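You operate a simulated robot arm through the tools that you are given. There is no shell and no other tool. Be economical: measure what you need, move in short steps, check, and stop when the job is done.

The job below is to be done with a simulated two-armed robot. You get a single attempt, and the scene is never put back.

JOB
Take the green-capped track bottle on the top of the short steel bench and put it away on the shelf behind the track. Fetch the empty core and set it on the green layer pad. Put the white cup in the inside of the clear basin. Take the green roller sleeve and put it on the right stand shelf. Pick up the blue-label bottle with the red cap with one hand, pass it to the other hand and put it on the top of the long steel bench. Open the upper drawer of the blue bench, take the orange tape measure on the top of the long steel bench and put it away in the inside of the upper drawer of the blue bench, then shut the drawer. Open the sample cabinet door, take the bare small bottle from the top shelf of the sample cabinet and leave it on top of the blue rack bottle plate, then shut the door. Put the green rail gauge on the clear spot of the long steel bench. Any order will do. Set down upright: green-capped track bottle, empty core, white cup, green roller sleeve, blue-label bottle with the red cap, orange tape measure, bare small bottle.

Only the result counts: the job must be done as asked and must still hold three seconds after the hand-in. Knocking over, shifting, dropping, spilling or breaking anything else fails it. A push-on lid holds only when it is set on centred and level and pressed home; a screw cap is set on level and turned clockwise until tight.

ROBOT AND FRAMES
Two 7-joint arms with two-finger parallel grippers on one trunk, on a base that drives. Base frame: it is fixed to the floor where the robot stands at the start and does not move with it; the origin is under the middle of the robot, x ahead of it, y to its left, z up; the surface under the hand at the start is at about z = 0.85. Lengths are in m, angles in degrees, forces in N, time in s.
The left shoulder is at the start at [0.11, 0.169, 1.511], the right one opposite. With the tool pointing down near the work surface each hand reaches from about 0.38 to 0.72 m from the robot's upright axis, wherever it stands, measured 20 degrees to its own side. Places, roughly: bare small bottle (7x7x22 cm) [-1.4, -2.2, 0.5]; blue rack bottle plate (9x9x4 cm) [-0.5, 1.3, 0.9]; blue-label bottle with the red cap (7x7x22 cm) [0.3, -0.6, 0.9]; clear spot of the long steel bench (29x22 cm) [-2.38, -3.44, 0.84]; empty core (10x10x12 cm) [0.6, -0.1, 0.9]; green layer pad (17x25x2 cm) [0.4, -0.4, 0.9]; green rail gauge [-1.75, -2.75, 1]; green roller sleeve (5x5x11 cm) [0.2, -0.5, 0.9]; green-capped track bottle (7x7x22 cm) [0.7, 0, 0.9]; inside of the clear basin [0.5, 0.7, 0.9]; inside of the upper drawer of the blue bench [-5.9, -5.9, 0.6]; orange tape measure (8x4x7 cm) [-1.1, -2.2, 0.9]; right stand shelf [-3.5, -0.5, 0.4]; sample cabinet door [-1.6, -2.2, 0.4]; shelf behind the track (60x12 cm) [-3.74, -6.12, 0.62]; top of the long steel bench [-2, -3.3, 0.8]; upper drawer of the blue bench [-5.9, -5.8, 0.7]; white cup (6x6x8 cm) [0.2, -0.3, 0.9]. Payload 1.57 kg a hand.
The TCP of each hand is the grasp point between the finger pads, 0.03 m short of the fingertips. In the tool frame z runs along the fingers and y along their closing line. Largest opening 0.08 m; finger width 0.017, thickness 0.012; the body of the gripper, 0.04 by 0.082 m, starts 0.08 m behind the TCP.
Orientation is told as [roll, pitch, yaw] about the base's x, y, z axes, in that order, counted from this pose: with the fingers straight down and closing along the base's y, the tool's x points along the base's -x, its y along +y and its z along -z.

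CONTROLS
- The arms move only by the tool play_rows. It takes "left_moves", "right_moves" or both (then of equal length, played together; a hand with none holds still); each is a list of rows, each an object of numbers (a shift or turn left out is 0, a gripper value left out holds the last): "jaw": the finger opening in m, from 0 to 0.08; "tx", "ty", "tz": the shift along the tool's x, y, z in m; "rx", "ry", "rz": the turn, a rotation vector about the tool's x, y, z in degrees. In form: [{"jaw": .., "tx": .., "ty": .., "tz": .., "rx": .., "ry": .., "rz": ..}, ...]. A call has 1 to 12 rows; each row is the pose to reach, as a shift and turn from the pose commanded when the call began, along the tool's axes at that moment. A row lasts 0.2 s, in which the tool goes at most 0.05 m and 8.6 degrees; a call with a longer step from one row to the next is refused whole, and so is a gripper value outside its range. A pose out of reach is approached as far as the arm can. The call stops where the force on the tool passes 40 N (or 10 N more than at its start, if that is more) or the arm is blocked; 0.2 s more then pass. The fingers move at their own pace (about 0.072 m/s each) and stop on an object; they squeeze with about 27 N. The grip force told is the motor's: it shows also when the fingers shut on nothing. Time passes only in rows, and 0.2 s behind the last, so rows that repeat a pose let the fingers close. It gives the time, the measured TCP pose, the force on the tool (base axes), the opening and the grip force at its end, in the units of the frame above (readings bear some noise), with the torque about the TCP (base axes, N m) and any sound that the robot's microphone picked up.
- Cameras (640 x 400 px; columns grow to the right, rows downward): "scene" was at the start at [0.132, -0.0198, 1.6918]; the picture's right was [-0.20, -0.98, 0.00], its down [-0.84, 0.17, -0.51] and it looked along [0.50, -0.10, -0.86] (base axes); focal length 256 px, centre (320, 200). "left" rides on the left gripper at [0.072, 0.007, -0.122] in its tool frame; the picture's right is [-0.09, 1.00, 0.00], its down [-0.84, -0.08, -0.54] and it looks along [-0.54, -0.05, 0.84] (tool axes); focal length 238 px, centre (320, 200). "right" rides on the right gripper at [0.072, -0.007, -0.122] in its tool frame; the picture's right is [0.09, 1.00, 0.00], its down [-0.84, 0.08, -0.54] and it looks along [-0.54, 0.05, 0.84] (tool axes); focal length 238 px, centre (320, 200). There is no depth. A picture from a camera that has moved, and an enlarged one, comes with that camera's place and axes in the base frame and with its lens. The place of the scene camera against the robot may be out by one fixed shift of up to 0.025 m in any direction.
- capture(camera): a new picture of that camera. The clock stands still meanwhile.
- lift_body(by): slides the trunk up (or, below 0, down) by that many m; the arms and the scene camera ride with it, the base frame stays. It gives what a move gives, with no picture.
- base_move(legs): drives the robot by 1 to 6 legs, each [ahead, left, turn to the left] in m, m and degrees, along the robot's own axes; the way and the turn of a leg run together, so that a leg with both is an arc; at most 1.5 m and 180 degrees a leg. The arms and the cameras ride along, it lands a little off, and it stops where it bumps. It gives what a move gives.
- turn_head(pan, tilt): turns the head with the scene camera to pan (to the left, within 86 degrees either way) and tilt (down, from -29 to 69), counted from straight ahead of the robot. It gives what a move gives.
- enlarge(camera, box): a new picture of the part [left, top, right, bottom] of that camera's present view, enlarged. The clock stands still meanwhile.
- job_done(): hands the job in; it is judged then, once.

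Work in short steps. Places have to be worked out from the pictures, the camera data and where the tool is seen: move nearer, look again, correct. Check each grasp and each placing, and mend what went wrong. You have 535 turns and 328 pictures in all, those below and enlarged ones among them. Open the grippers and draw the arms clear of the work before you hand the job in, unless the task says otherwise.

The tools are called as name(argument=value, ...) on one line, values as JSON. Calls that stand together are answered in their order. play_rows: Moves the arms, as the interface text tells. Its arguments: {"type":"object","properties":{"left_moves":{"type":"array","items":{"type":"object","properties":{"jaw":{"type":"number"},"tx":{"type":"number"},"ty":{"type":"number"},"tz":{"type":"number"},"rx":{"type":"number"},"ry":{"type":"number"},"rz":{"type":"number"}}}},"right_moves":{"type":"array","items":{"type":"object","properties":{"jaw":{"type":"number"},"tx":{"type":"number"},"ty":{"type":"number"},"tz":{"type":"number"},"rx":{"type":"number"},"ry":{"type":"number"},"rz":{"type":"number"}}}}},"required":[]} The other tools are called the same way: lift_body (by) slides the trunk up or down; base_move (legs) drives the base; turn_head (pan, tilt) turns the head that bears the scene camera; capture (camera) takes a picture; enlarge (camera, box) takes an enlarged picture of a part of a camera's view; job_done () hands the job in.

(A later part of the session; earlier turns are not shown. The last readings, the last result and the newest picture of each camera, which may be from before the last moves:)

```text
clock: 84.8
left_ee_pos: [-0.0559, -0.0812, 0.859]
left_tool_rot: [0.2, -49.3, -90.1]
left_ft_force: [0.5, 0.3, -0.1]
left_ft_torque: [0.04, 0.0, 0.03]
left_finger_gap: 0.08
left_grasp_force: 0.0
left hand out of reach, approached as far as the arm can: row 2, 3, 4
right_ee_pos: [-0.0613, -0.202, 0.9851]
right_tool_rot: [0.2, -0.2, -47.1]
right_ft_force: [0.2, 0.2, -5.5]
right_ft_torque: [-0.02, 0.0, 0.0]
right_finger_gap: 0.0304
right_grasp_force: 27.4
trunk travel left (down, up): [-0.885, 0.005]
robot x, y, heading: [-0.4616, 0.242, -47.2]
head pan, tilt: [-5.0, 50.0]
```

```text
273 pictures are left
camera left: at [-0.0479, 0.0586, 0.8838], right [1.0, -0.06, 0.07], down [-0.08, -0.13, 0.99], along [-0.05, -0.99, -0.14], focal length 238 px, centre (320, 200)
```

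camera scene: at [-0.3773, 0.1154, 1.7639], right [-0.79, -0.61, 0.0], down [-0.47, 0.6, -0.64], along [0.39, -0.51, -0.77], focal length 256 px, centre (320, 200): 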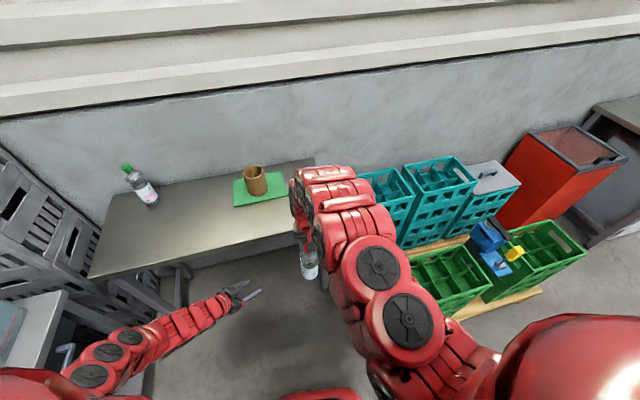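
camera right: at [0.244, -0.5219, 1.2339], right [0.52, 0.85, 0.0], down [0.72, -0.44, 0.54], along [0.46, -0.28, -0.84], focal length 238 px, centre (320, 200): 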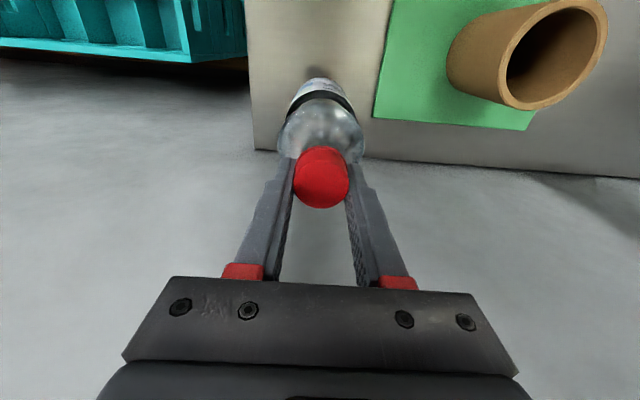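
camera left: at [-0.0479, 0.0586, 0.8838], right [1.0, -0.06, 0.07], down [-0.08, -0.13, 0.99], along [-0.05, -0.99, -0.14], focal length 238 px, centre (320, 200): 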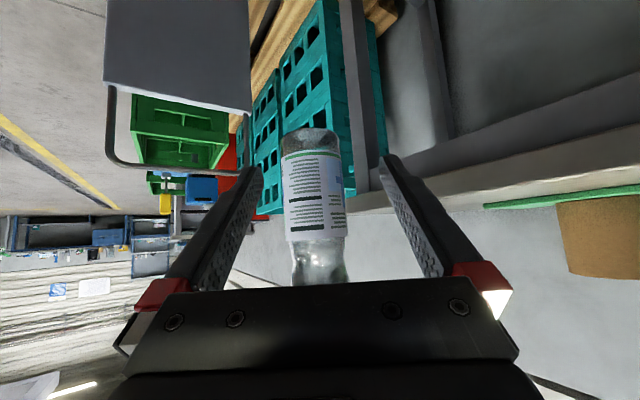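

The bottle is nicely between the open fingers. I'll advance 12 cm onto it in steps.

play_rows(left_moves=[{"tz": 0.023, "tx": -0.02}, {"tz": 0.046, "tx": -0.039}, {"tz": 0.068, "tx": -0.059}, {"tz": 0.084, "tx": -0.073}, {"tz": 0.089, "tx": -0.077}])

capture(camera="left")

```text
clock: 86.0
left_ee_pos: [-0.056, -0.2013, 0.859]
left_tool_rot: [0.1, -49.3, -90.0]
left_ft_force: [-1.2, 0.5, 0.2]
left_ft_torque: [0.01, 0.01, -0.01]
left_finger_gap: 0.08
left_grasp_force: 0.1
right_ee_pos: [-0.0601, -0.2021, 0.984]
right_tool_rot: [0.1, -0.1, -47.1]
right_ft_force: [2.3, -0.5, -5.7]
right_ft_torque: [-0.06, -0.21, 0.0]
right_finger_gap: 0.0302
right_grasp_force: 26.9
trunk travel left (down, up): [-0.885, 0.005]
robot x, y, heading: [-0.4639, 0.247, -47.0]
head pan, tilt: [-5.0, 50.0]
```

```text
272 pictures are left
camera left: at [-0.0498, -0.0622, 0.8841], right [1.0, -0.06, 0.07], down [-0.08, -0.14, 0.99], along [-0.05, -0.99, -0.14], focal length 238 px, centre (320, 200)
```

left: 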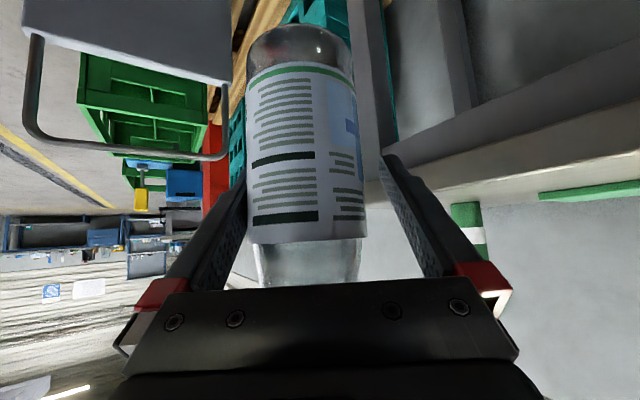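

Slight side touch; I'll shift 5 mm, then close the left hand on the body.

play_rows(left_moves=[{"ty": -0.005}, {"ty": -0.005, "jaw": 0.0}, {"ty": -0.005}, {"ty": -0.005}, {"ty": -0.005}])

```text
clock: 87.2
left_ee_pos: [-0.062, -0.2022, 0.8584]
left_tool_rot: [0.1, -49.2, -90.3]
left_ft_force: [-16.2, 1.0, 2.4]
left_ft_torque: [-0.13, -1.18, 0.03]
left_finger_gap: 0.0642
left_grasp_force: 26.5
right_ee_pos: [-0.0598, -0.2027, 0.9861]
right_tool_rot: [0.3, -0.3, -47.2]
right_ft_force: [16.7, -1.5, -8.8]
right_ft_torque: [-0.02, -0.92, -0.08]
right_finger_gap: 0.0306
right_grasp_force: 27.1
trunk travel left (down, up): [-0.885, 0.005]
robot x, y, heading: [-0.4671, 0.238, -47.0]
head pan, tilt: [-5.0, 50.0]
```

Gripped by the left hand (64 mm). I'll relieve the sideways strain, open the right hand and raise it off.

play_rows(left_moves=[{"ty": 0.003}, {"ty": 0.004}, {"ty": 0.004}, {"ty": 0.004}, {"ty": 0.004}, {"ty": 0.004}, {"ty": 0.004}], right_moves=[{"tx": 0}, {"tx": 0, "jaw": 0.08}, {"tx": 0}, {"tx": 0}, {"tz": -0.02}, {"tz": -0.06}, {"tz": -0.06}])

capture(camera="left")

capture(camera="right")

```text
clock: 88.8
left_ee_pos: [-0.0565, -0.2015, 0.8588]
left_tool_rot: [0.1, -49.2, -90.1]
left_ft_force: [-0.3, 0.6, -0.1]
left_ft_torque: [-0.04, 0.01, 0.05]
left_finger_gap: 0.0638
left_grasp_force: 26.7
right_ee_pos: [-0.0629, -0.2026, 1.0429]
right_tool_rot: [0.2, -0.1, -47.2]
right_ft_force: [0.2, 0.4, 0.3]
right_ft_torque: [0.02, -0.02, 0.0]
right_finger_gap: 0.08
right_grasp_force: 0.0
right hand out of reach, approached as far as the arm can: row 6
trunk travel left (down, up): [-0.885, 0.005]
robot x, y, heading: [-0.4655, 0.2345, -47.1]
head pan, tilt: [-5.0, 50.0]
```

```text
271 pictures are left
camera left: at [-0.0509, -0.0615, 0.8845], right [1.0, -0.06, 0.07], down [-0.08, -0.14, 0.99], along [-0.05, -0.99, -0.14], focal length 238 px, centre (320, 200)
```

left: 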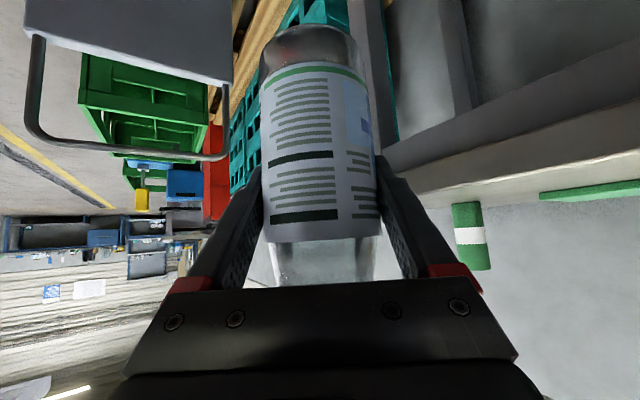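

```text
270 pictures are left
camera right: at [-0.1187, -0.1558, 1.1659], right [0.67, 0.74, 0.0], down [0.62, -0.56, 0.54], along [0.41, -0.36, -0.84], focal length 238 px, centre (320, 200)
```

right: 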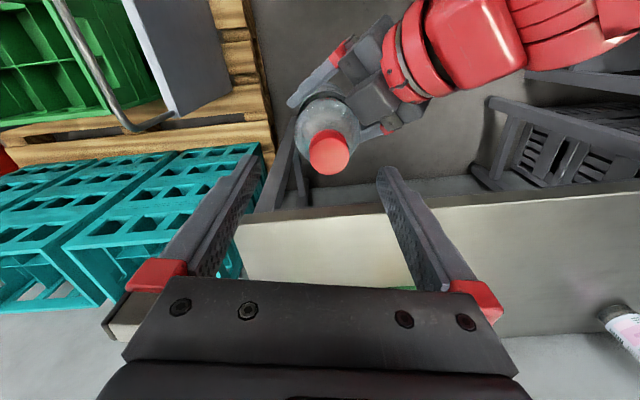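

Handover done: the left hand holds the bottle. I'll spread the hands: right 0.2 m right, left 0.25 m left and up 0.15 m.

play_rows(right_moves=[{"ty": -0.04}, {"ty": -0.08}, {"ty": -0.12}, {"ty": -0.16}, {"ty": -0.2}, {"ty": -0.2}, {"ty": -0.2}, {"ty": -0.2}, {"ty": -0.2}, {"ty": -0.2}], left_moves=[{"ty": 0.02, "tz": -0.025, "tx": 0.02}, {"ty": 0.04, "tz": -0.05, "tx": 0.045}, {"ty": 0.06, "tz": -0.08, "tx": 0.07}, {"ty": 0.08, "tz": -0.11, "tx": 0.09}, {"ty": 0.1, "tz": -0.14, "tx": 0.1}, {"ty": 0.115, "tz": -0.175, "tx": 0.09}, {"ty": 0.129, "tz": -0.205, "tx": 0.07}, {"ty": 0.129, "tz": -0.235, "tx": 0.05}, {"ty": 0.129, "tz": -0.26, "tx": 0.04}, {"ty": 0.129, "tz": -0.27, "tx": 0.036}])

capture(camera="scene")

```text
clock: 91.0
left_ee_pos: [0.1139, 0.0258, 0.9671]
left_tool_rot: [0.1, -49.3, -90.1]
left_ft_force: [0.0, 0.3, -5.7]
left_ft_torque: [-0.01, -0.04, 0.0]
left_finger_gap: 0.0638
left_grasp_force: 26.7
left hand out of reach, approached as far as the arm can: row 7, 8, 9, 10
right_ee_pos: [-0.2044, -0.3453, 1.0404]
right_tool_rot: [0.1, 0.0, -47.1]
right_ft_force: [0.1, -0.4, -0.1]
right_ft_torque: [-0.02, 0.05, 0.01]
right_finger_gap: 0.0799
right_grasp_force: 0.1
right hand out of reach, approached as far as the arm can: row 2, 3, 4, 5, 6, 7, 8, 9, 10
trunk travel left (down, up): [-0.885, 0.005]
robot x, y, heading: [-0.468, 0.239, -47.0]
head pan, tilt: [-5.0, 50.0]
```

```text
269 pictures are left
camera scene: at [-0.3773, 0.1144, 1.7638], right [-0.79, -0.61, 0.0], down [-0.47, 0.6, -0.64], along [0.39, -0.51, -0.77], focal length 256 px, centre (320, 200)
```

scene: 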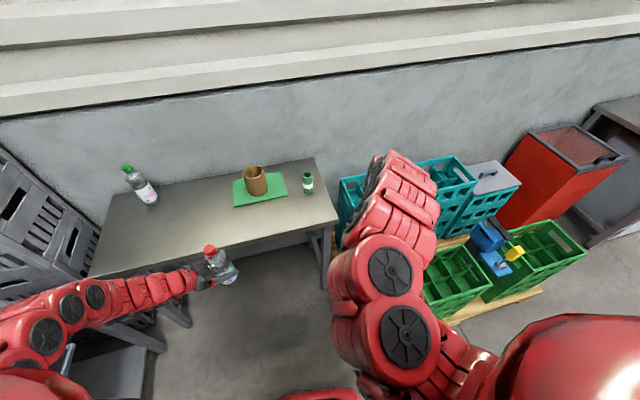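

Weight reads right (-5.7 N) and the bottle bottom clears the bench. I'll drive up so the sleeve comes under the right hand.

base_move(legs=[[0.36, 0.14, 0]])

capture(camera="right")

capture(camera="scene")

```text
clock: 93.4
left_ee_pos: [0.4618, -0.143, 0.9672]
left_tool_rot: [0.1, -49.3, -90.0]
left_ft_force: [-0.7, 0.5, -5.4]
left_ft_torque: [-0.02, 0.02, 0.02]
left_finger_gap: 0.0637
left_grasp_force: 26.8
right_ee_pos: [0.1429, -0.5139, 1.0387]
right_tool_rot: [0.2, -0.1, -47.1]
right_ft_force: [-1.2, -0.2, 0.4]
right_ft_torque: [0.03, -0.04, -0.02]
right_finger_gap: 0.0801
right_grasp_force: 0.0
trunk travel left (down, up): [-0.885, 0.005]
robot x, y, heading: [-0.1148, 0.0697, -47.2]
head pan, tilt: [-5.0, 50.0]
```

```text
268 pictures are left
camera right: at [0.0869, -0.4667, 1.1617], right [0.67, 0.75, 0.0], down [0.62, -0.56, 0.54], along [0.41, -0.36, -0.84], focal length 238 px, centre (320, 200)
```

right: 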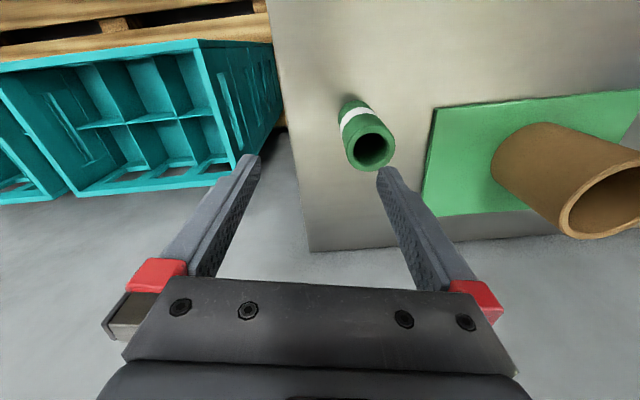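

```text
267 pictures are left
camera scene: at [-0.0308, -0.0544, 1.7639], right [-0.79, -0.61, 0.0], down [-0.47, 0.6, -0.64], along [0.4, -0.51, -0.77], focal length 256 px, centre (320, 200)
```

scene: 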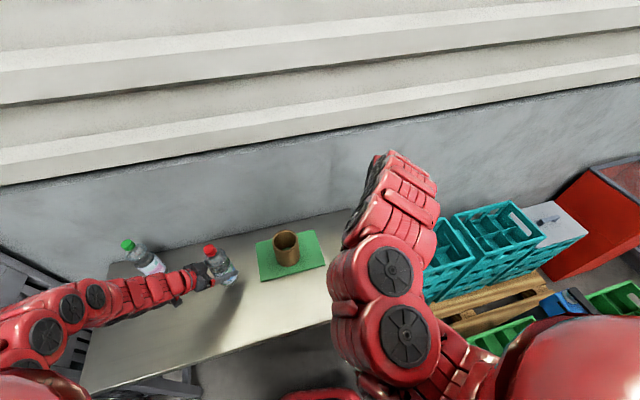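

Sleeve top at base (0.182,-0.485). I'll centre on it and partly descend to verify.

play_rows(right_moves=[{"tx": -0.006, "ty": 0.03}, {"tx": -0.006, "ty": 0.048}, {"tx": -0.006, "ty": 0.048, "tz": 0.03}, {"tx": -0.006, "ty": 0.048, "tz": 0.05}])

capture(camera="right")

```text
clock: 94.4
left_ee_pos: [0.4607, -0.1442, 0.9659]
left_tool_rot: [0.0, -49.2, -89.9]
left_ft_force: [-0.4, -0.3, -5.1]
left_ft_torque: [-0.01, -0.01, 0.0]
left_finger_gap: 0.0639
left_grasp_force: 26.8
right_ee_pos: [0.182, -0.4876, 0.9897]
right_tool_rot: [0.4, -0.1, -47.1]
right_ft_force: [-0.3, -0.2, -0.7]
right_ft_torque: [-0.01, 0.03, 0.0]
right_finger_gap: 0.0801
right_grasp_force: 0.1
trunk travel left (down, up): [-0.885, 0.005]
robot x, y, heading: [-0.1174, 0.0716, -47.0]
head pan, tilt: [-5.0, 50.0]
```

```text
266 pictures are left
camera right: at [0.1265, -0.4399, 1.1122], right [0.67, 0.75, 0.0], down [0.62, -0.56, 0.54], along [0.41, -0.36, -0.84], focal length 238 px, centre (320, 200)
```

right: 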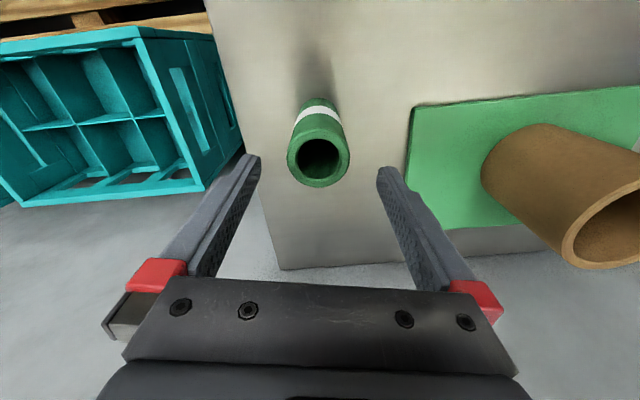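

Centred. I'll descend to z≈0.915, close and lift.

play_rows(right_moves=[{"tz": 0.03}, {"tz": 0.06}, {"tz": 0.073}, {"tz": 0.073, "jaw": 0.0}, {"tz": 0.073}, {"tz": 0.073}, {"tz": 0.073}, {"tz": 0.04}, {"tz": 0.0}, {"tz": -0.04}])

capture(camera="right")

```text
clock: 96.6
left_ee_pos: [0.4611, -0.1434, 0.9656]
left_tool_rot: [-0.1, -49.3, -90.1]
left_ft_force: [-1.1, 0.0, -4.6]
left_ft_torque: [-0.04, 0.01, 0.01]
left_finger_gap: 0.0636
left_grasp_force: 27.1
right_ee_pos: [0.1849, -0.4867, 1.0266]
right_tool_rot: [0.2, -0.1, -47.1]
right_ft_force: [0.3, 0.1, -0.7]
right_ft_torque: [0.0, -0.01, -0.01]
right_finger_gap: 0.0421
right_grasp_force: 26.9
trunk travel left (down, up): [-0.885, 0.005]
robot x, y, heading: [-0.115, 0.0701, -47.2]
head pan, tilt: [-5.0, 50.0]
```

```text
265 pictures are left
camera right: at [0.1286, -0.4382, 1.1494], right [0.67, 0.75, 0.0], down [0.62, -0.56, 0.54], along [0.41, -0.36, -0.84], focal length 238 px, centre (320, 200)
```

right: 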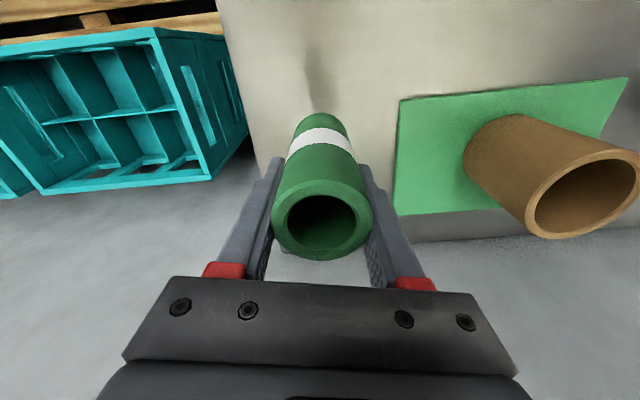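

Sleeve held (42 mm). I'll back straight away from the bench to the aisle and look right along it.

base_move(legs=[[-0.61, -0.11, 0]])

turn_head(pan=-80, tilt=25)

capture(camera="scene")

```text
clock: 100.1
left_ee_pos: [-0.0423, 0.2335, 0.9656]
left_tool_rot: [0.0, -49.3, -89.4]
left_ft_force: [0.8, -0.5, -4.5]
left_ft_torque: [-0.03, 0.01, 0.02]
left_finger_gap: 0.0637
left_grasp_force: 27.4
right_ee_pos: [-0.3159, -0.1132, 1.0257]
right_tool_rot: [0.2, 0.1, -46.4]
right_ft_force: [-0.5, 0.2, -1.8]
right_ft_torque: [-0.05, 0.03, 0.0]
right_finger_gap: 0.0422
right_grasp_force: 26.5
trunk travel left (down, up): [-0.885, 0.005]
robot x, y, heading: [-0.6254, 0.4438, -46.5]
head pan, tilt: [-5.0, 50.0]
```

```text
clock: 101.6
left_ee_pos: [-0.043, 0.2352, 0.9664]
left_tool_rot: [0.0, -49.2, -89.5]
left_ft_force: [-0.3, -0.1, -4.7]
left_ft_torque: [-0.01, -0.03, -0.04]
left_finger_gap: 0.0635
left_grasp_force: 26.4
right_ee_pos: [-0.3159, -0.112, 1.0251]
right_tool_rot: [0.2, 0.1, -46.5]
right_ft_force: [0.3, 0.0, -1.3]
right_ft_torque: [0.02, -0.02, 0.02]
right_finger_gap: 0.0423
right_grasp_force: 27.2
trunk travel left (down, up): [-0.885, 0.005]
robot x, y, heading: [-0.627, 0.4464, -46.5]
head pan, tilt: [-80.0, 25.0]
```

```text
264 pictures are left
camera scene: at [-0.6376, 0.3042, 1.8013], right [-0.8, 0.59, 0.0], down [0.25, 0.34, -0.91], along [-0.54, -0.73, -0.42], focal length 256 px, centre (320, 200)
```

scene: 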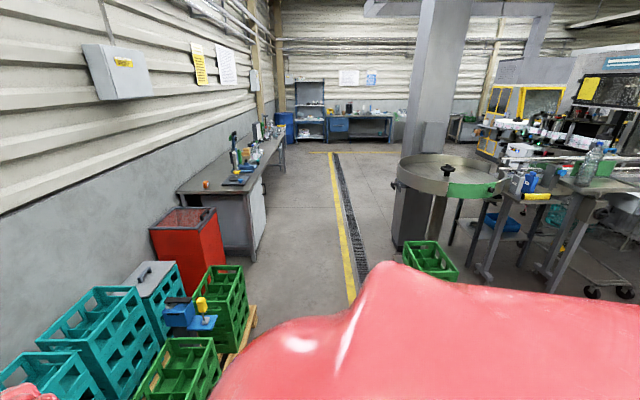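

I have a full view of the room: the long bench on the left, the far rack and blue bench at the end. I'll turn to face along the aisle and drive to the long bench.

base_move(legs=[[0, 0, -80], [1.4, 0, 0], [0.6, 0, 0]])

turn_head(pan=40, tilt=35)

capture(camera="scene")

```text
clock: 114.8
left_ee_pos: [-1.9059, -1.753, 0.9658]
left_tool_rot: [0.2, -49.3, -170.2]
left_ft_force: [0.8, 0.7, -4.7]
left_ft_torque: [-0.03, -0.01, 0.0]
left_finger_gap: 0.0635
left_grasp_force: 27.2
right_ee_pos: [-2.2916, -1.5388, 1.0264]
right_tool_rot: [0.2, 0.1, -127.2]
right_ft_force: [-0.8, 0.3, -1.5]
right_ft_torque: [0.0, 0.02, 0.05]
right_finger_gap: 0.0422
right_grasp_force: 27.2
trunk travel left (down, up): [-0.885, 0.005]
robot x, y, heading: [-1.7952, -1.1504, -127.1]
head pan, tilt: [-80.0, 25.0]
```

```text
clock: 116.8
left_ee_pos: [-1.9064, -1.7538, 0.966]
left_tool_rot: [-0.1, -49.4, -170.1]
left_ft_force: [0.3, -0.3, -3.9]
left_ft_torque: [0.01, 0.04, -0.03]
left_finger_gap: 0.0636
left_grasp_force: 26.8
right_ee_pos: [-2.2915, -1.54, 1.0247]
right_tool_rot: [0.2, 0.0, -127.3]
right_ft_force: [-0.4, -1.0, -1.5]
right_ft_torque: [0.01, 0.02, 0.02]
right_finger_gap: 0.0421
right_grasp_force: 27.1
trunk travel left (down, up): [-0.885, 0.005]
robot x, y, heading: [-1.7958, -1.1493, -127.1]
head pan, tilt: [40.0, 35.0]
```

```text
263 pictures are left
camera scene: at [-1.8526, -1.3052, 1.7855], right [-1.0, -0.05, 0.0], down [-0.03, 0.57, -0.82], along [0.04, -0.82, -0.57], focal length 256 px, centre (320, 200)
```

scene: 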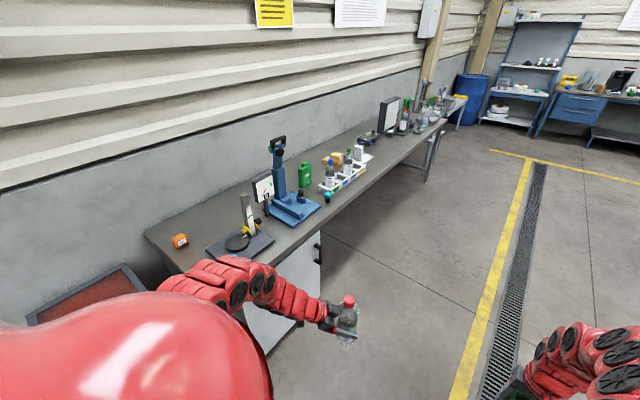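

I'll zoom in on the long bench to identify the gauge, the clear spot and free areas.

enlarge(camera="scene", box=[140, 120, 300, 280])

enlarge(camera="scene", box=[270, 80, 470, 205])

```text
2.50 times, centred on (220, 200) of scene
camera zoom: at [-1.8526, -1.3052, 1.7855], right [-1.0, -0.05, 0.0], down [-0.03, 0.57, -0.82], along [0.04, -0.82, -0.57], focal length 640 px, centre (570, 200)
```

zoom: 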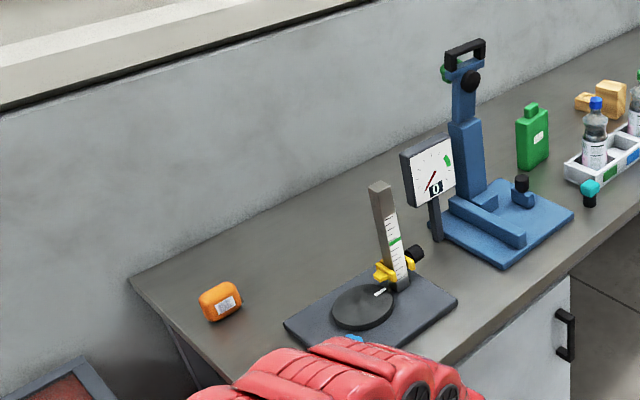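

```text
3.20 times, centred on (370, 142) of scene
camera zoom: at [-1.8526, -1.3052, 1.7855], right [-1.0, -0.05, 0.0], down [-0.03, 0.57, -0.82], along [0.04, -0.82, -0.57], focal length 819 px, centre (160, 384)
```

zoom: 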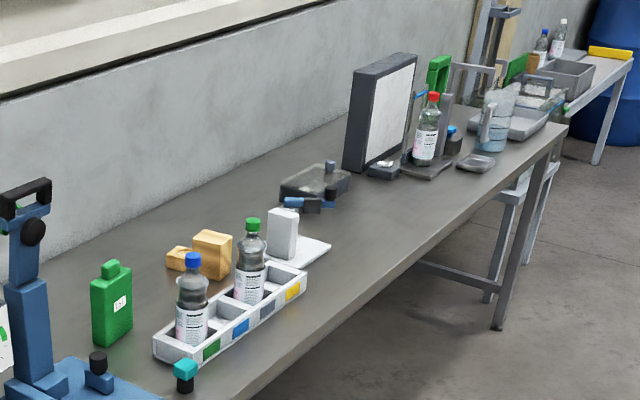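

The green rail gauge stands near the blue press and the clear spot lies past the white slab. I'll drive on to beside the clear spot, then face the bench and look.

base_move(legs=[[1.4, 0, 0.5], [0.77, 0, 0], [0, 0, 90]])

turn_head(pan=0, tilt=40)

capture(camera="scene")

```text
clock: 131.3
left_ee_pos: [-2.4432, -2.9328, 0.9661]
left_tool_rot: [0.0, -49.3, -76.3]
left_ft_force: [-0.1, -0.4, -6.2]
left_ft_torque: [-0.03, 0.02, 0.02]
left_finger_gap: 0.0635
left_grasp_force: 27.0
right_ee_pos: [-2.6281, -3.3323, 1.0249]
right_tool_rot: [0.2, 0.0, -33.4]
right_ft_force: [-0.5, -0.1, -1.8]
right_ft_torque: [-0.01, -0.03, -0.01]
right_finger_gap: 0.0422
right_grasp_force: 26.6
trunk travel left (down, up): [-0.885, 0.005]
robot x, y, heading: [-3.0601, -2.8622, -33.4]
head pan, tilt: [40.0, 35.0]
```

```text
clock: 132.3
left_ee_pos: [-2.4416, -2.9335, 0.9668]
left_tool_rot: [0.1, -49.3, -76.3]
left_ft_force: [1.0, -0.5, -5.3]
left_ft_torque: [-0.02, 0.03, 0.03]
left_finger_gap: 0.0636
left_grasp_force: 26.7
right_ee_pos: [-2.6291, -3.3319, 1.0262]
right_tool_rot: [0.3, 0.0, -33.3]
right_ft_force: [0.1, 0.7, -1.2]
right_ft_torque: [0.01, -0.03, 0.02]
right_finger_gap: 0.0422
right_grasp_force: 26.7
trunk travel left (down, up): [-0.885, 0.005]
robot x, y, heading: [-3.055, -2.8588, -33.2]
head pan, tilt: [0.0, 40.0]
```

```text
260 pictures are left
camera scene: at [-2.9315, -2.9589, 1.778], right [-0.55, -0.84, 0.0], down [-0.54, 0.35, -0.77], along [0.64, -0.42, -0.64], focal length 256 px, centre (320, 200)
```

scene: 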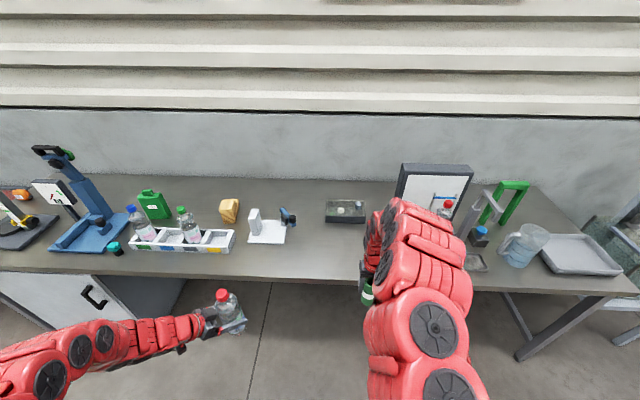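

The bench is well seen. I'll square up to it and drive forward so the bottle is over the free front strip before the white slab (W about (0.06,-3.88)).

base_move(legs=[[0, 0, -3.4], [0.25, -0.035, 0]])

capture(camera="scene")

capture(camera="left")

```text
clock: 134.6
left_ee_pos: [-2.2692, -3.153, 0.9671]
left_tool_rot: [0.2, -49.3, -80.4]
left_ft_force: [-0.8, 1.0, -5.3]
left_ft_torque: [-0.01, -0.01, -0.02]
left_finger_gap: 0.0637
left_grasp_force: 27.2
right_ee_pos: [-2.4842, -3.5383, 1.0262]
right_tool_rot: [0.2, -0.1, -37.2]
right_ft_force: [-0.3, -0.7, -0.9]
right_ft_torque: [-0.01, -0.01, -0.01]
right_finger_gap: 0.0423
right_grasp_force: 27.1
trunk travel left (down, up): [-0.885, 0.005]
robot x, y, heading: [-2.8774, -3.0421, -37.2]
head pan, tilt: [0.0, 40.0]
```

```text
259 pictures are left
camera scene: at [-2.76, -3.146, 1.7781], right [-0.61, -0.8, 0.0], down [-0.51, 0.39, -0.77], along [0.61, -0.46, -0.64], focal length 256 px, centre (320, 200)
```

scene: 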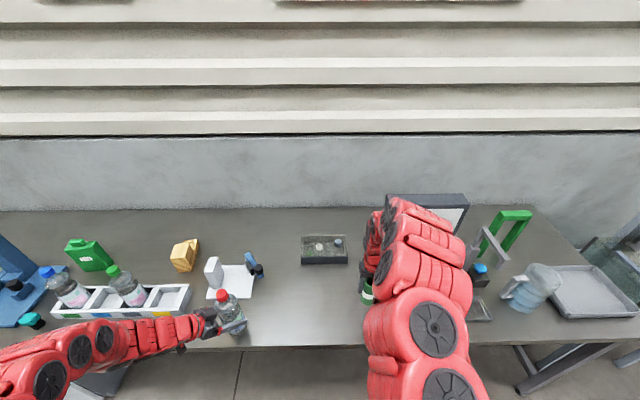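

```text
258 pictures are left
camera left: at [-2.2874, -3.0139, 0.992], right [0.99, 0.11, 0.07], down [-0.05, -0.15, 0.99], along [0.12, -0.98, -0.14], focal length 238 px, centre (320, 200)
```

left: 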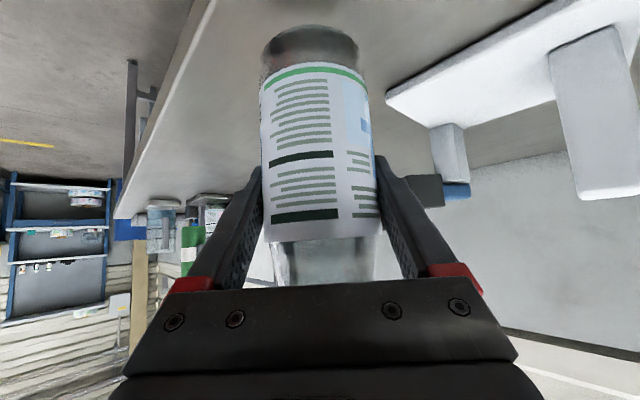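

The bottle is about 5 cm inside the edge; I'll move it 4 cm further in, then lower it about 2.5 cm.

play_rows(left_moves=[{"ty": 0.013, "tz": 0.01, "tx": -0.009}, {"ty": 0.026, "tz": 0.021, "tx": -0.018}, {"ty": 0.026, "tz": 0.0275, "tx": -0.0105}, {"ty": 0.026, "tz": 0.034, "tx": -0.003}, {"ty": 0.026, "tz": 0.037, "tx": 0.001}])

```text
clock: 135.8
left_ee_pos: [-2.2385, -3.1748, 0.9416]
left_tool_rot: [0.1, -49.1, -80.0]
left_ft_force: [0.2, -0.8, -4.8]
left_ft_torque: [-0.02, -0.03, 0.02]
left_finger_gap: 0.0636
left_grasp_force: 26.8
right_ee_pos: [-2.4842, -3.5389, 1.0255]
right_tool_rot: [0.1, 0.0, -37.1]
right_ft_force: [0.4, -0.3, -0.7]
right_ft_torque: [0.03, 0.0, -0.02]
right_finger_gap: 0.042
right_grasp_force: 27.5
trunk travel left (down, up): [-0.885, 0.005]
robot x, y, heading: [-2.8757, -3.0385, -37.2]
head pan, tilt: [0.0, 40.0]
```

No contact yet. I'll continue down in 3 mm steps.

play_rows(left_moves=[{"tz": 0.002, "tx": 0.0023}, {"tz": 0.004, "tx": 0.0045}, {"tz": 0.006, "tx": 0.0068}, {"tz": 0.008, "tx": 0.009}])

```text
clock: 136.8
left_ee_pos: [-2.2384, -3.1749, 0.9333]
left_tool_rot: [0.4, -49.4, -80.5]
left_ft_force: [2.9, 2.2, 13.6]
left_ft_torque: [0.64, 0.09, -0.08]
left_finger_gap: 0.0638
left_grasp_force: 26.8
right_ee_pos: [-2.4842, -3.5362, 1.0275]
right_tool_rot: [0.2, -0.1, -37.2]
right_ft_force: [-0.4, 0.6, -0.2]
right_ft_torque: [0.03, 0.01, 0.0]
right_finger_gap: 0.042
right_grasp_force: 27.3
trunk travel left (down, up): [-0.885, 0.005]
robot x, y, heading: [-2.878, -3.0409, -37.4]
head pan, tilt: [0.0, 40.0]
```

Contact. I'll relieve slightly, open, and withdraw horizontally.

play_rows(left_moves=[{"tz": -0.001, "tx": -0.0012}, {"tz": -0.001, "tx": -0.0012, "jaw": 0.08}, {"tz": -0.001, "tx": -0.0012}, {"tz": -0.001, "tx": -0.0012}, {"tz": -0.024, "tx": 0.018}, {"tz": -0.06, "tx": 0.05}, {"tz": -0.09, "tx": 0.077}, {"tz": -0.12, "tx": 0.103}])

capture(camera="left")

capture(camera="scene")

```text
clock: 138.6
left_ee_pos: [-2.2657, -3.016, 0.9322]
left_tool_rot: [0.0, -49.4, -80.2]
left_ft_force: [0.5, 0.2, -0.3]
left_ft_torque: [0.03, -0.01, -0.05]
left_finger_gap: 0.0802
left_grasp_force: 0.1
right_ee_pos: [-2.4841, -3.5369, 1.0268]
right_tool_rot: [0.2, -0.1, -37.1]
right_ft_force: [0.1, 0.0, -0.1]
right_ft_torque: [-0.02, -0.05, 0.03]
right_finger_gap: 0.0425
right_grasp_force: 26.6
trunk travel left (down, up): [-0.885, 0.005]
robot x, y, heading: [-2.8798, -3.0438, -37.2]
head pan, tilt: [0.0, 40.0]
```

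```text
257 pictures are left
camera left: at [-2.2834, -2.8769, 0.9563], right [0.99, 0.11, 0.07], down [-0.05, -0.14, 0.99], along [0.12, -0.98, -0.14], focal length 238 px, centre (320, 200)
```

left: 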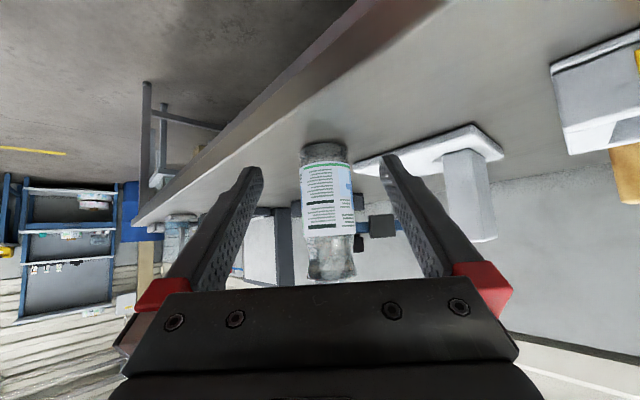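

```text
256 pictures are left
camera scene: at [-2.7598, -3.1454, 1.7782], right [-0.61, -0.8, 0.0], down [-0.51, 0.39, -0.77], along [0.61, -0.46, -0.64], focal length 256 px, centre (320, 200)
```

scene: 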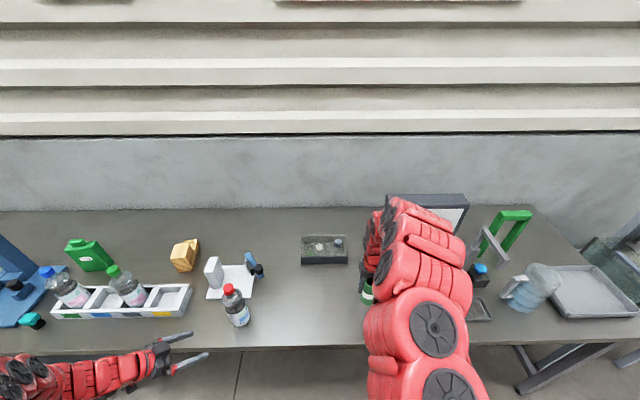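

The bottle stands upright. I'll zoom in on the green object to confirm that it's the rail gauge.

enlarge(camera="scene", box=[0, 200, 200, 330])

turn_head(pan=55, tilt=30)

enlarge(camera="scene", box=[200, 120, 480, 320])

```text
3.08 times, centred on (100, 265) of scene
camera zoom: at [-2.7598, -3.1454, 1.7782], right [-0.61, -0.8, 0.0], down [-0.51, 0.39, -0.77], along [0.61, -0.46, -0.64], focal length 787 px, centre (997, 0)
```

zoom: 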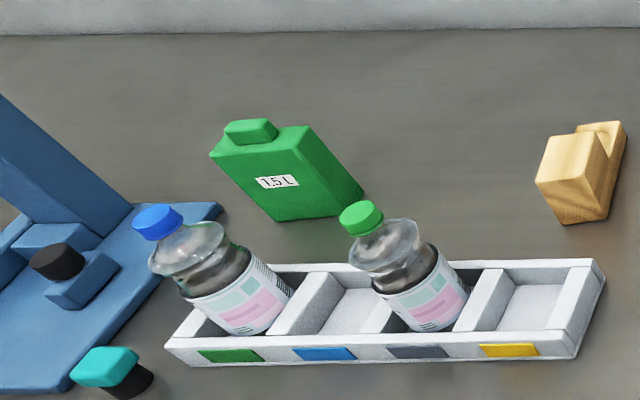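

```text
clock: 139.9
left_ee_pos: [-2.265, -3.0173, 0.9302]
left_tool_rot: [0.1, -49.3, -80.3]
left_ft_force: [0.0, -0.5, -0.1]
left_ft_torque: [0.01, 0.0, 0.01]
left_finger_gap: 0.0801
left_grasp_force: 0.1
right_ee_pos: [-2.483, -3.5373, 1.0261]
right_tool_rot: [0.2, -0.1, -37.2]
right_ft_force: [-1.6, -0.4, -1.6]
right_ft_torque: [0.02, 0.0, -0.01]
right_finger_gap: 0.0424
right_grasp_force: 27.3
trunk travel left (down, up): [-0.885, 0.005]
robot x, y, heading: [-2.8751, -3.0427, -37.2]
head pan, tilt: [55.0, 30.0]
```

```text
2.00 times, centred on (340, 220) of scene
camera zoom: at [-2.7409, -3.0678, 1.7934], right [0.3, -0.95, 0.0], down [-0.48, -0.15, -0.87], along [0.82, 0.26, -0.5], focal length 512 px, centre (280, 160)
```

zoom: 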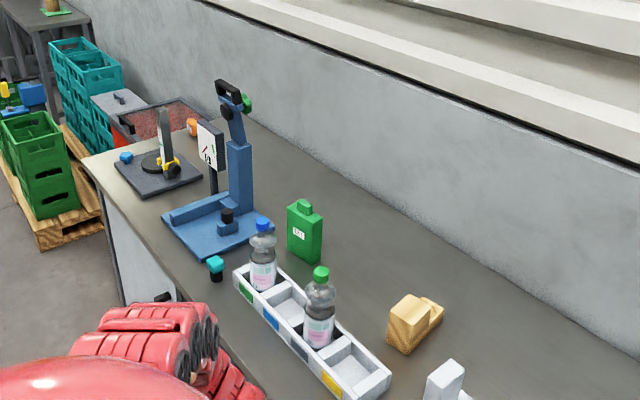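

It's the green "1.5 L" rail gauge at about W(0.335,-3.23). I'll back off, turn the left hand back to straight down, then drive left along the bench to it.

base_move(legs=[[-0.2, 0, 0.6]])

play_rows(left_moves=[{"rx": -6.5, "rz": -5.6}, {"rx": -13, "rz": -11.2}, {"rx": -19.5, "rz": -16.8}, {"rx": -26, "rz": -22.4}, {"rx": -32.6, "rz": -28}, {"rx": -32.6, "rz": -28}])

play_rows(left_moves=[{"ry": 8}, {"ry": 16}, {"ry": 24}, {"ry": 32}, {"ry": 40}, {"ry": 48}, {"ry": 49.3}])

```text
clock: 141.5
left_ee_pos: [-2.426, -2.8884, 0.9303]
left_tool_rot: [0.0, -49.2, -79.5]
left_ft_force: [0.1, 0.5, -0.4]
left_ft_torque: [-0.01, 0.02, 0.02]
left_finger_gap: 0.0801
left_grasp_force: 0.0
right_ee_pos: [-2.638, -3.4133, 1.0239]
right_tool_rot: [0.3, -0.1, -36.6]
right_ft_force: [-0.1, 0.2, -1.4]
right_ft_torque: [-0.02, 0.02, 0.02]
right_finger_gap: 0.0424
right_grasp_force: 26.8
trunk travel left (down, up): [-0.885, 0.005]
robot x, y, heading: [-3.036, -2.917, -36.6]
head pan, tilt: [55.0, 30.0]
```

```text
refused: row 5 steps farther than a row can; nothing moved
```

```text
clock: 143.1
left_ee_pos: [-2.4217, -2.8885, 0.9349]
left_tool_rot: [0.0, -0.4, -79.6]
left_ft_force: [-1.0, 0.7, -0.5]
left_ft_torque: [-0.05, -0.01, -0.03]
left_finger_gap: 0.0801
left_grasp_force: 0.1
left hand out of reach, approached as far as the arm can: row 4, 5, 6, 7
right_ee_pos: [-2.64, -3.4113, 1.0276]
right_tool_rot: [0.0, -0.1, -36.6]
right_ft_force: [0.8, 0.5, 0.0]
right_ft_torque: [-0.02, 0.0, 0.0]
right_finger_gap: 0.0422
right_grasp_force: 26.7
trunk travel left (down, up): [-0.885, 0.005]
robot x, y, heading: [-3.0364, -2.9207, -36.9]
head pan, tilt: [55.0, 30.0]
```

Left hand is vertical now. I'll undo its yaw, then move it to X≈0.65, Y≈0.2, z≈1.1.

play_rows(left_moves=[{"rz": -8.4}, {"rz": -16.8}, {"rz": -25.2}, {"rz": -33.6}, {"rz": -42}, {"rz": -42.8}])

play_rows(left_moves=[{"tx": -0.04, "ty": -0.02, "tz": -0.01}, {"tx": -0.08, "ty": -0.04, "tz": -0.03}, {"tx": -0.11, "ty": -0.07, "tz": -0.05}, {"tx": -0.14, "ty": -0.1, "tz": -0.07}, {"tx": -0.17, "ty": -0.12, "tz": -0.1}, {"tx": -0.19, "ty": -0.15, "tz": -0.13}, {"tx": -0.2, "ty": -0.18, "tz": -0.16}, {"tx": -0.21, "ty": -0.18, "tz": -0.19}])

```text
clock: 144.5
left_ee_pos: [-2.4194, -2.8934, 0.9349]
left_tool_rot: [0.0, 0.0, -36.6]
left_ft_force: [0.3, -0.4, 0.0]
left_ft_torque: [-0.01, 0.01, -0.01]
left_finger_gap: 0.0801
left_grasp_force: 0.1
right_ee_pos: [-2.639, -3.413, 1.0255]
right_tool_rot: [0.2, -0.1, -36.5]
right_ft_force: [-0.8, 0.1, 0.2]
right_ft_torque: [-0.01, 0.01, -0.02]
right_finger_gap: 0.0421
right_grasp_force: 27.3
trunk travel left (down, up): [-0.885, 0.005]
robot x, y, heading: [-3.0383, -2.9195, -36.7]
head pan, tilt: [55.0, 30.0]
```

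```text
clock: 146.3
left_ee_pos: [-2.3782, -3.1108, 1.0623]
left_tool_rot: [-0.7, -0.2, -37.2]
left_ft_force: [-0.9, 0.6, 0.0]
left_ft_torque: [0.03, -0.01, -0.01]
left_finger_gap: 0.0802
left_grasp_force: 0.0
left hand out of reach, approached as far as the arm can: row 3, 4, 5, 6, 7, 8
right_ee_pos: [-2.6388, -3.4116, 1.0254]
right_tool_rot: [0.2, 0.0, -36.6]
right_ft_force: [-0.3, 0.4, -2.3]
right_ft_torque: [-0.03, 0.0, 0.04]
right_finger_gap: 0.0421
right_grasp_force: 26.7
trunk travel left (down, up): [-0.885, 0.005]
robot x, y, heading: [-3.0406, -2.923, -36.5]
head pan, tilt: [55.0, 30.0]
```

play_rows(left_moves=[{"tx": -0.03, "tz": -0.03}, {"tx": -0.06, "tz": -0.06}, {"tx": -0.07, "tz": -0.09}, {"tx": -0.07, "tz": -0.09}])

base_move(legs=[[0, 0.72, 0]])

turn_head(pan=10, tilt=40)

capture(camera="scene")

capture(camera="left")

```text
clock: 147.3
left_ee_pos: [-2.3696, -3.1133, 1.0749]
left_tool_rot: [-1.2, -0.1, -37.4]
left_ft_force: [0.4, 0.0, -0.2]
left_ft_torque: [0.0, -0.01, -0.01]
left_finger_gap: 0.0802
left_grasp_force: 0.0
left hand out of reach, approached as far as the arm can: row 1, 2, 3, 4
right_ee_pos: [-2.6384, -3.4115, 1.0254]
right_tool_rot: [0.2, 0.0, -36.4]
right_ft_force: [0.5, -0.2, -0.9]
right_ft_torque: [-0.01, -0.01, -0.02]
right_finger_gap: 0.0422
right_grasp_force: 26.8
trunk travel left (down, up): [-0.885, 0.005]
robot x, y, heading: [-3.0376, -2.9172, -36.6]
head pan, tilt: [55.0, 30.0]
```

```text
clock: 151.2
left_ee_pos: [-1.9438, -2.5342, 1.0758]
left_tool_rot: [-1.1, -0.2, -37.0]
left_ft_force: [-0.1, -0.9, -0.6]
left_ft_torque: [0.0, 0.01, 0.03]
left_finger_gap: 0.0801
left_grasp_force: 0.1
right_ee_pos: [-2.2128, -2.8357, 1.0257]
right_tool_rot: [0.2, 0.0, -36.2]
right_ft_force: [-0.1, 0.5, -0.3]
right_ft_torque: [0.01, 0.04, -0.03]
right_finger_gap: 0.0422
right_grasp_force: 26.7
trunk travel left (down, up): [-0.885, 0.005]
robot x, y, heading: [-2.6172, -2.3429, -36.2]
head pan, tilt: [55.0, 30.0]
```

```text
clock: 152.3
left_ee_pos: [-1.9443, -2.535, 1.0754]
left_tool_rot: [-1.1, -0.2, -37.1]
left_ft_force: [0.4, 0.1, 0.1]
left_ft_torque: [-0.02, 0.01, -0.01]
left_finger_gap: 0.0799
left_grasp_force: 0.0
right_ee_pos: [-2.2115, -2.8345, 1.0259]
right_tool_rot: [0.3, -0.1, -36.2]
right_ft_force: [0.5, 0.4, -0.9]
right_ft_torque: [0.02, -0.02, 0.02]
right_finger_gap: 0.0423
right_grasp_force: 27.2
trunk travel left (down, up): [-0.885, 0.005]
robot x, y, heading: [-2.6134, -2.3412, -36.6]
head pan, tilt: [10.0, 40.0]
```

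```text
253 pictures are left
camera scene: at [-2.4869, -2.435, 1.778], right [-0.44, -0.9, 0.0], down [-0.58, 0.28, -0.77], along [0.69, -0.34, -0.64], focal length 256 px, centre (320, 200)
```

scene: 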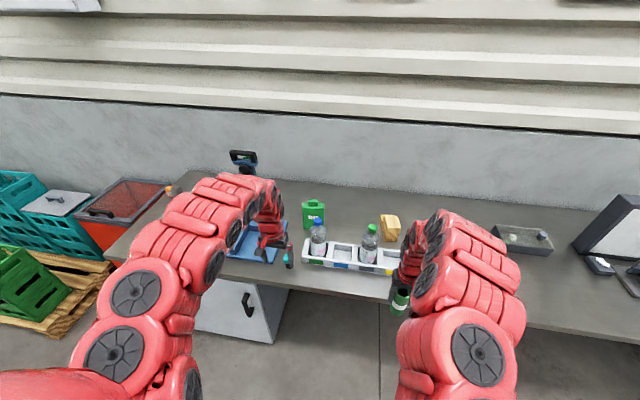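

```text
252 pictures are left
camera left: at [-1.9968, -2.4827, 1.1967], right [0.67, 0.74, -0.02], down [0.63, -0.56, 0.55], along [0.39, -0.38, -0.84], focal length 238 px, centre (320, 200)
```

left: 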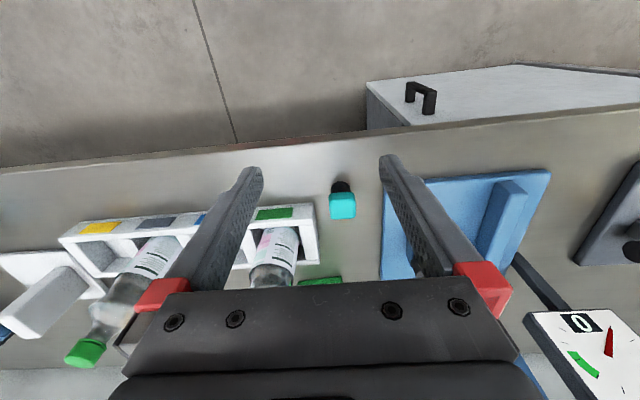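

The left forearm would come over the blue press, so the gauge is better done with the right hand. I'll first deliver the sleeve: back off and turn toward the stand.

base_move(legs=[[-0.25, 0, 0], [0, 0, -130]])

turn_head(pan=-30, tilt=25)

capture(camera="scene")

```text
clock: 159.5
left_ee_pos: [-3.3954, -2.581, 1.0764]
left_tool_rot: [-1.1, -0.1, -167.6]
left_ft_force: [-0.2, 0.8, 0.7]
left_ft_torque: [0.0, 0.01, 0.03]
left_finger_gap: 0.0799
left_grasp_force: 0.1
right_ee_pos: [-3.4499, -2.1839, 1.0254]
right_tool_rot: [0.3, 0.1, -166.7]
right_ft_force: [-0.4, 1.1, -1.8]
right_ft_torque: [-0.01, 0.02, 0.0]
right_finger_gap: 0.0421
right_grasp_force: 27.2
trunk travel left (down, up): [-0.885, 0.005]
robot x, y, heading: [-2.8127, -2.1958, -167.0]
head pan, tilt: [10.0, 40.0]
```

```text
clock: 160.6
left_ee_pos: [-3.3945, -2.5818, 1.0756]
left_tool_rot: [-1.2, -0.2, -167.7]
left_ft_force: [0.1, -1.0, 0.5]
left_ft_torque: [0.0, -0.01, 0.02]
left_finger_gap: 0.0797
left_grasp_force: 0.0
right_ee_pos: [-3.4491, -2.185, 1.0264]
right_tool_rot: [0.2, -0.1, -166.7]
right_ft_force: [0.9, 0.0, -0.5]
right_ft_torque: [-0.01, -0.03, 0.02]
right_finger_gap: 0.0424
right_grasp_force: 26.7
trunk travel left (down, up): [-0.885, 0.005]
robot x, y, heading: [-2.8144, -2.1982, -166.8]
head pan, tilt: [-30.0, 25.0]
```

```text
251 pictures are left
camera scene: at [-2.9953, -2.1947, 1.8014], right [0.29, 0.96, 0.0], down [0.41, -0.12, -0.91], along [-0.87, 0.26, -0.42], focal length 256 px, centre (320, 200)
```

scene: 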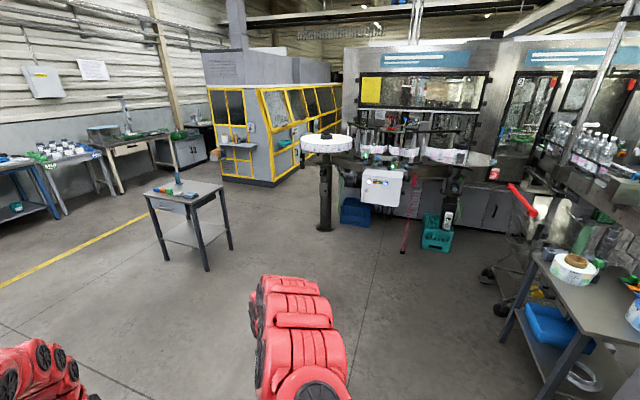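

The right stand is the small table at the right with a lower shelf. I'll pan toward it for a better look.

turn_head(pan=-75, tilt=40)

capture(camera="scene")

```text
clock: 161.7
left_ee_pos: [-3.3945, -2.5816, 1.0751]
left_tool_rot: [-1.1, -0.1, -167.5]
left_ft_force: [0.2, -0.6, -0.9]
left_ft_torque: [0.02, -0.02, 0.02]
left_finger_gap: 0.08
left_grasp_force: 0.0
right_ee_pos: [-3.4494, -2.1838, 1.0256]
right_tool_rot: [0.2, -0.2, -166.7]
right_ft_force: [0.5, 0.1, -1.0]
right_ft_torque: [0.02, 0.0, 0.0]
right_finger_gap: 0.0421
right_grasp_force: 27.0
trunk travel left (down, up): [-0.885, 0.005]
robot x, y, heading: [-2.815, -2.1954, -166.8]
head pan, tilt: [-75.0, 40.0]
```

```text
250 pictures are left
camera scene: at [-2.9473, -2.1464, 1.7781], right [0.88, 0.47, 0.0], down [0.3, -0.57, -0.77], along [-0.36, 0.67, -0.64], focal length 256 px, centre (320, 200)
```

scene: 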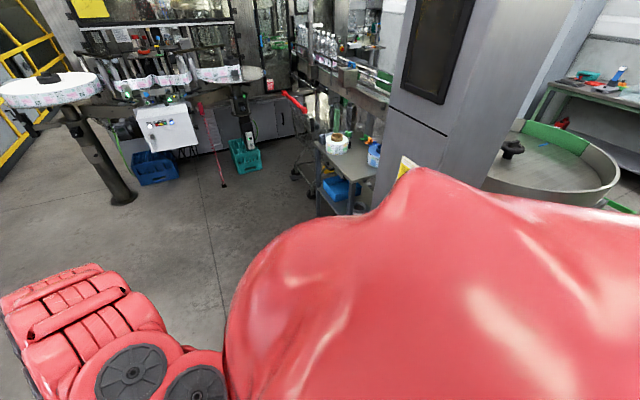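

I'll turn to face the stand and drive 0.8 m toward it.

base_move(legs=[[0, 0, -81], [0.7, 0, 0]])

turn_head(pan=0, tilt=40)

capture(camera="scene")

```text
clock: 167.5
left_ee_pos: [-3.4426, -1.4276, 1.0769]
left_tool_rot: [-1.4, -0.1, 112.7]
left_ft_force: [-0.2, -0.2, 0.3]
left_ft_torque: [0.01, 0.01, 0.0]
left_finger_gap: 0.08
left_grasp_force: 0.0
right_ee_pos: [-3.0674, -1.2962, 1.0341]
right_tool_rot: [0.1, -0.8, 113.6]
right_ft_force: [-24.0, -30.7, 22.1]
right_ft_torque: [3.26, -2.65, -0.06]
right_finger_gap: 0.0422
right_grasp_force: 26.7
trunk travel left (down, up): [-0.885, 0.005]
robot x, y, heading: [-2.9648, -1.9126, 113.5]
head pan, tilt: [-75.0, 40.0]
stopped in leg 2: the force on the tool passed its limit at 91 N (the readings are from after the stop); the commanded pose is now the measured one
```

```text
clock: 169.0
left_ee_pos: [-3.4461, -1.4222, 1.0778]
left_tool_rot: [-1.3, -0.4, 112.6]
left_ft_force: [0.0, -0.2, -1.1]
left_ft_torque: [-0.02, -0.01, 0.02]
left_finger_gap: 0.0802
left_grasp_force: 0.2
right_ee_pos: [-3.0687, -1.2962, 1.0315]
right_tool_rot: [0.1, -0.4, 113.5]
right_ft_force: [-20.2, -37.1, 5.8]
right_ft_torque: [3.82, -2.04, -0.46]
right_finger_gap: 0.0424
right_grasp_force: 27.1
trunk travel left (down, up): [-0.885, 0.005]
robot x, y, heading: [-2.9639, -1.915, 113.4]
head pan, tilt: [0.0, 40.0]
```

```text
249 pictures are left
camera scene: at [-3.0503, -1.7697, 1.7788], right [0.92, 0.4, 0.0], down [0.26, -0.59, -0.77], along [-0.3, 0.7, -0.64], focal length 256 px, centre (320, 200)
```

scene: 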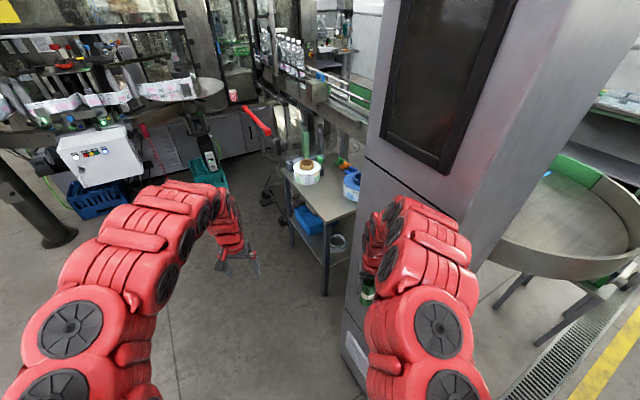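

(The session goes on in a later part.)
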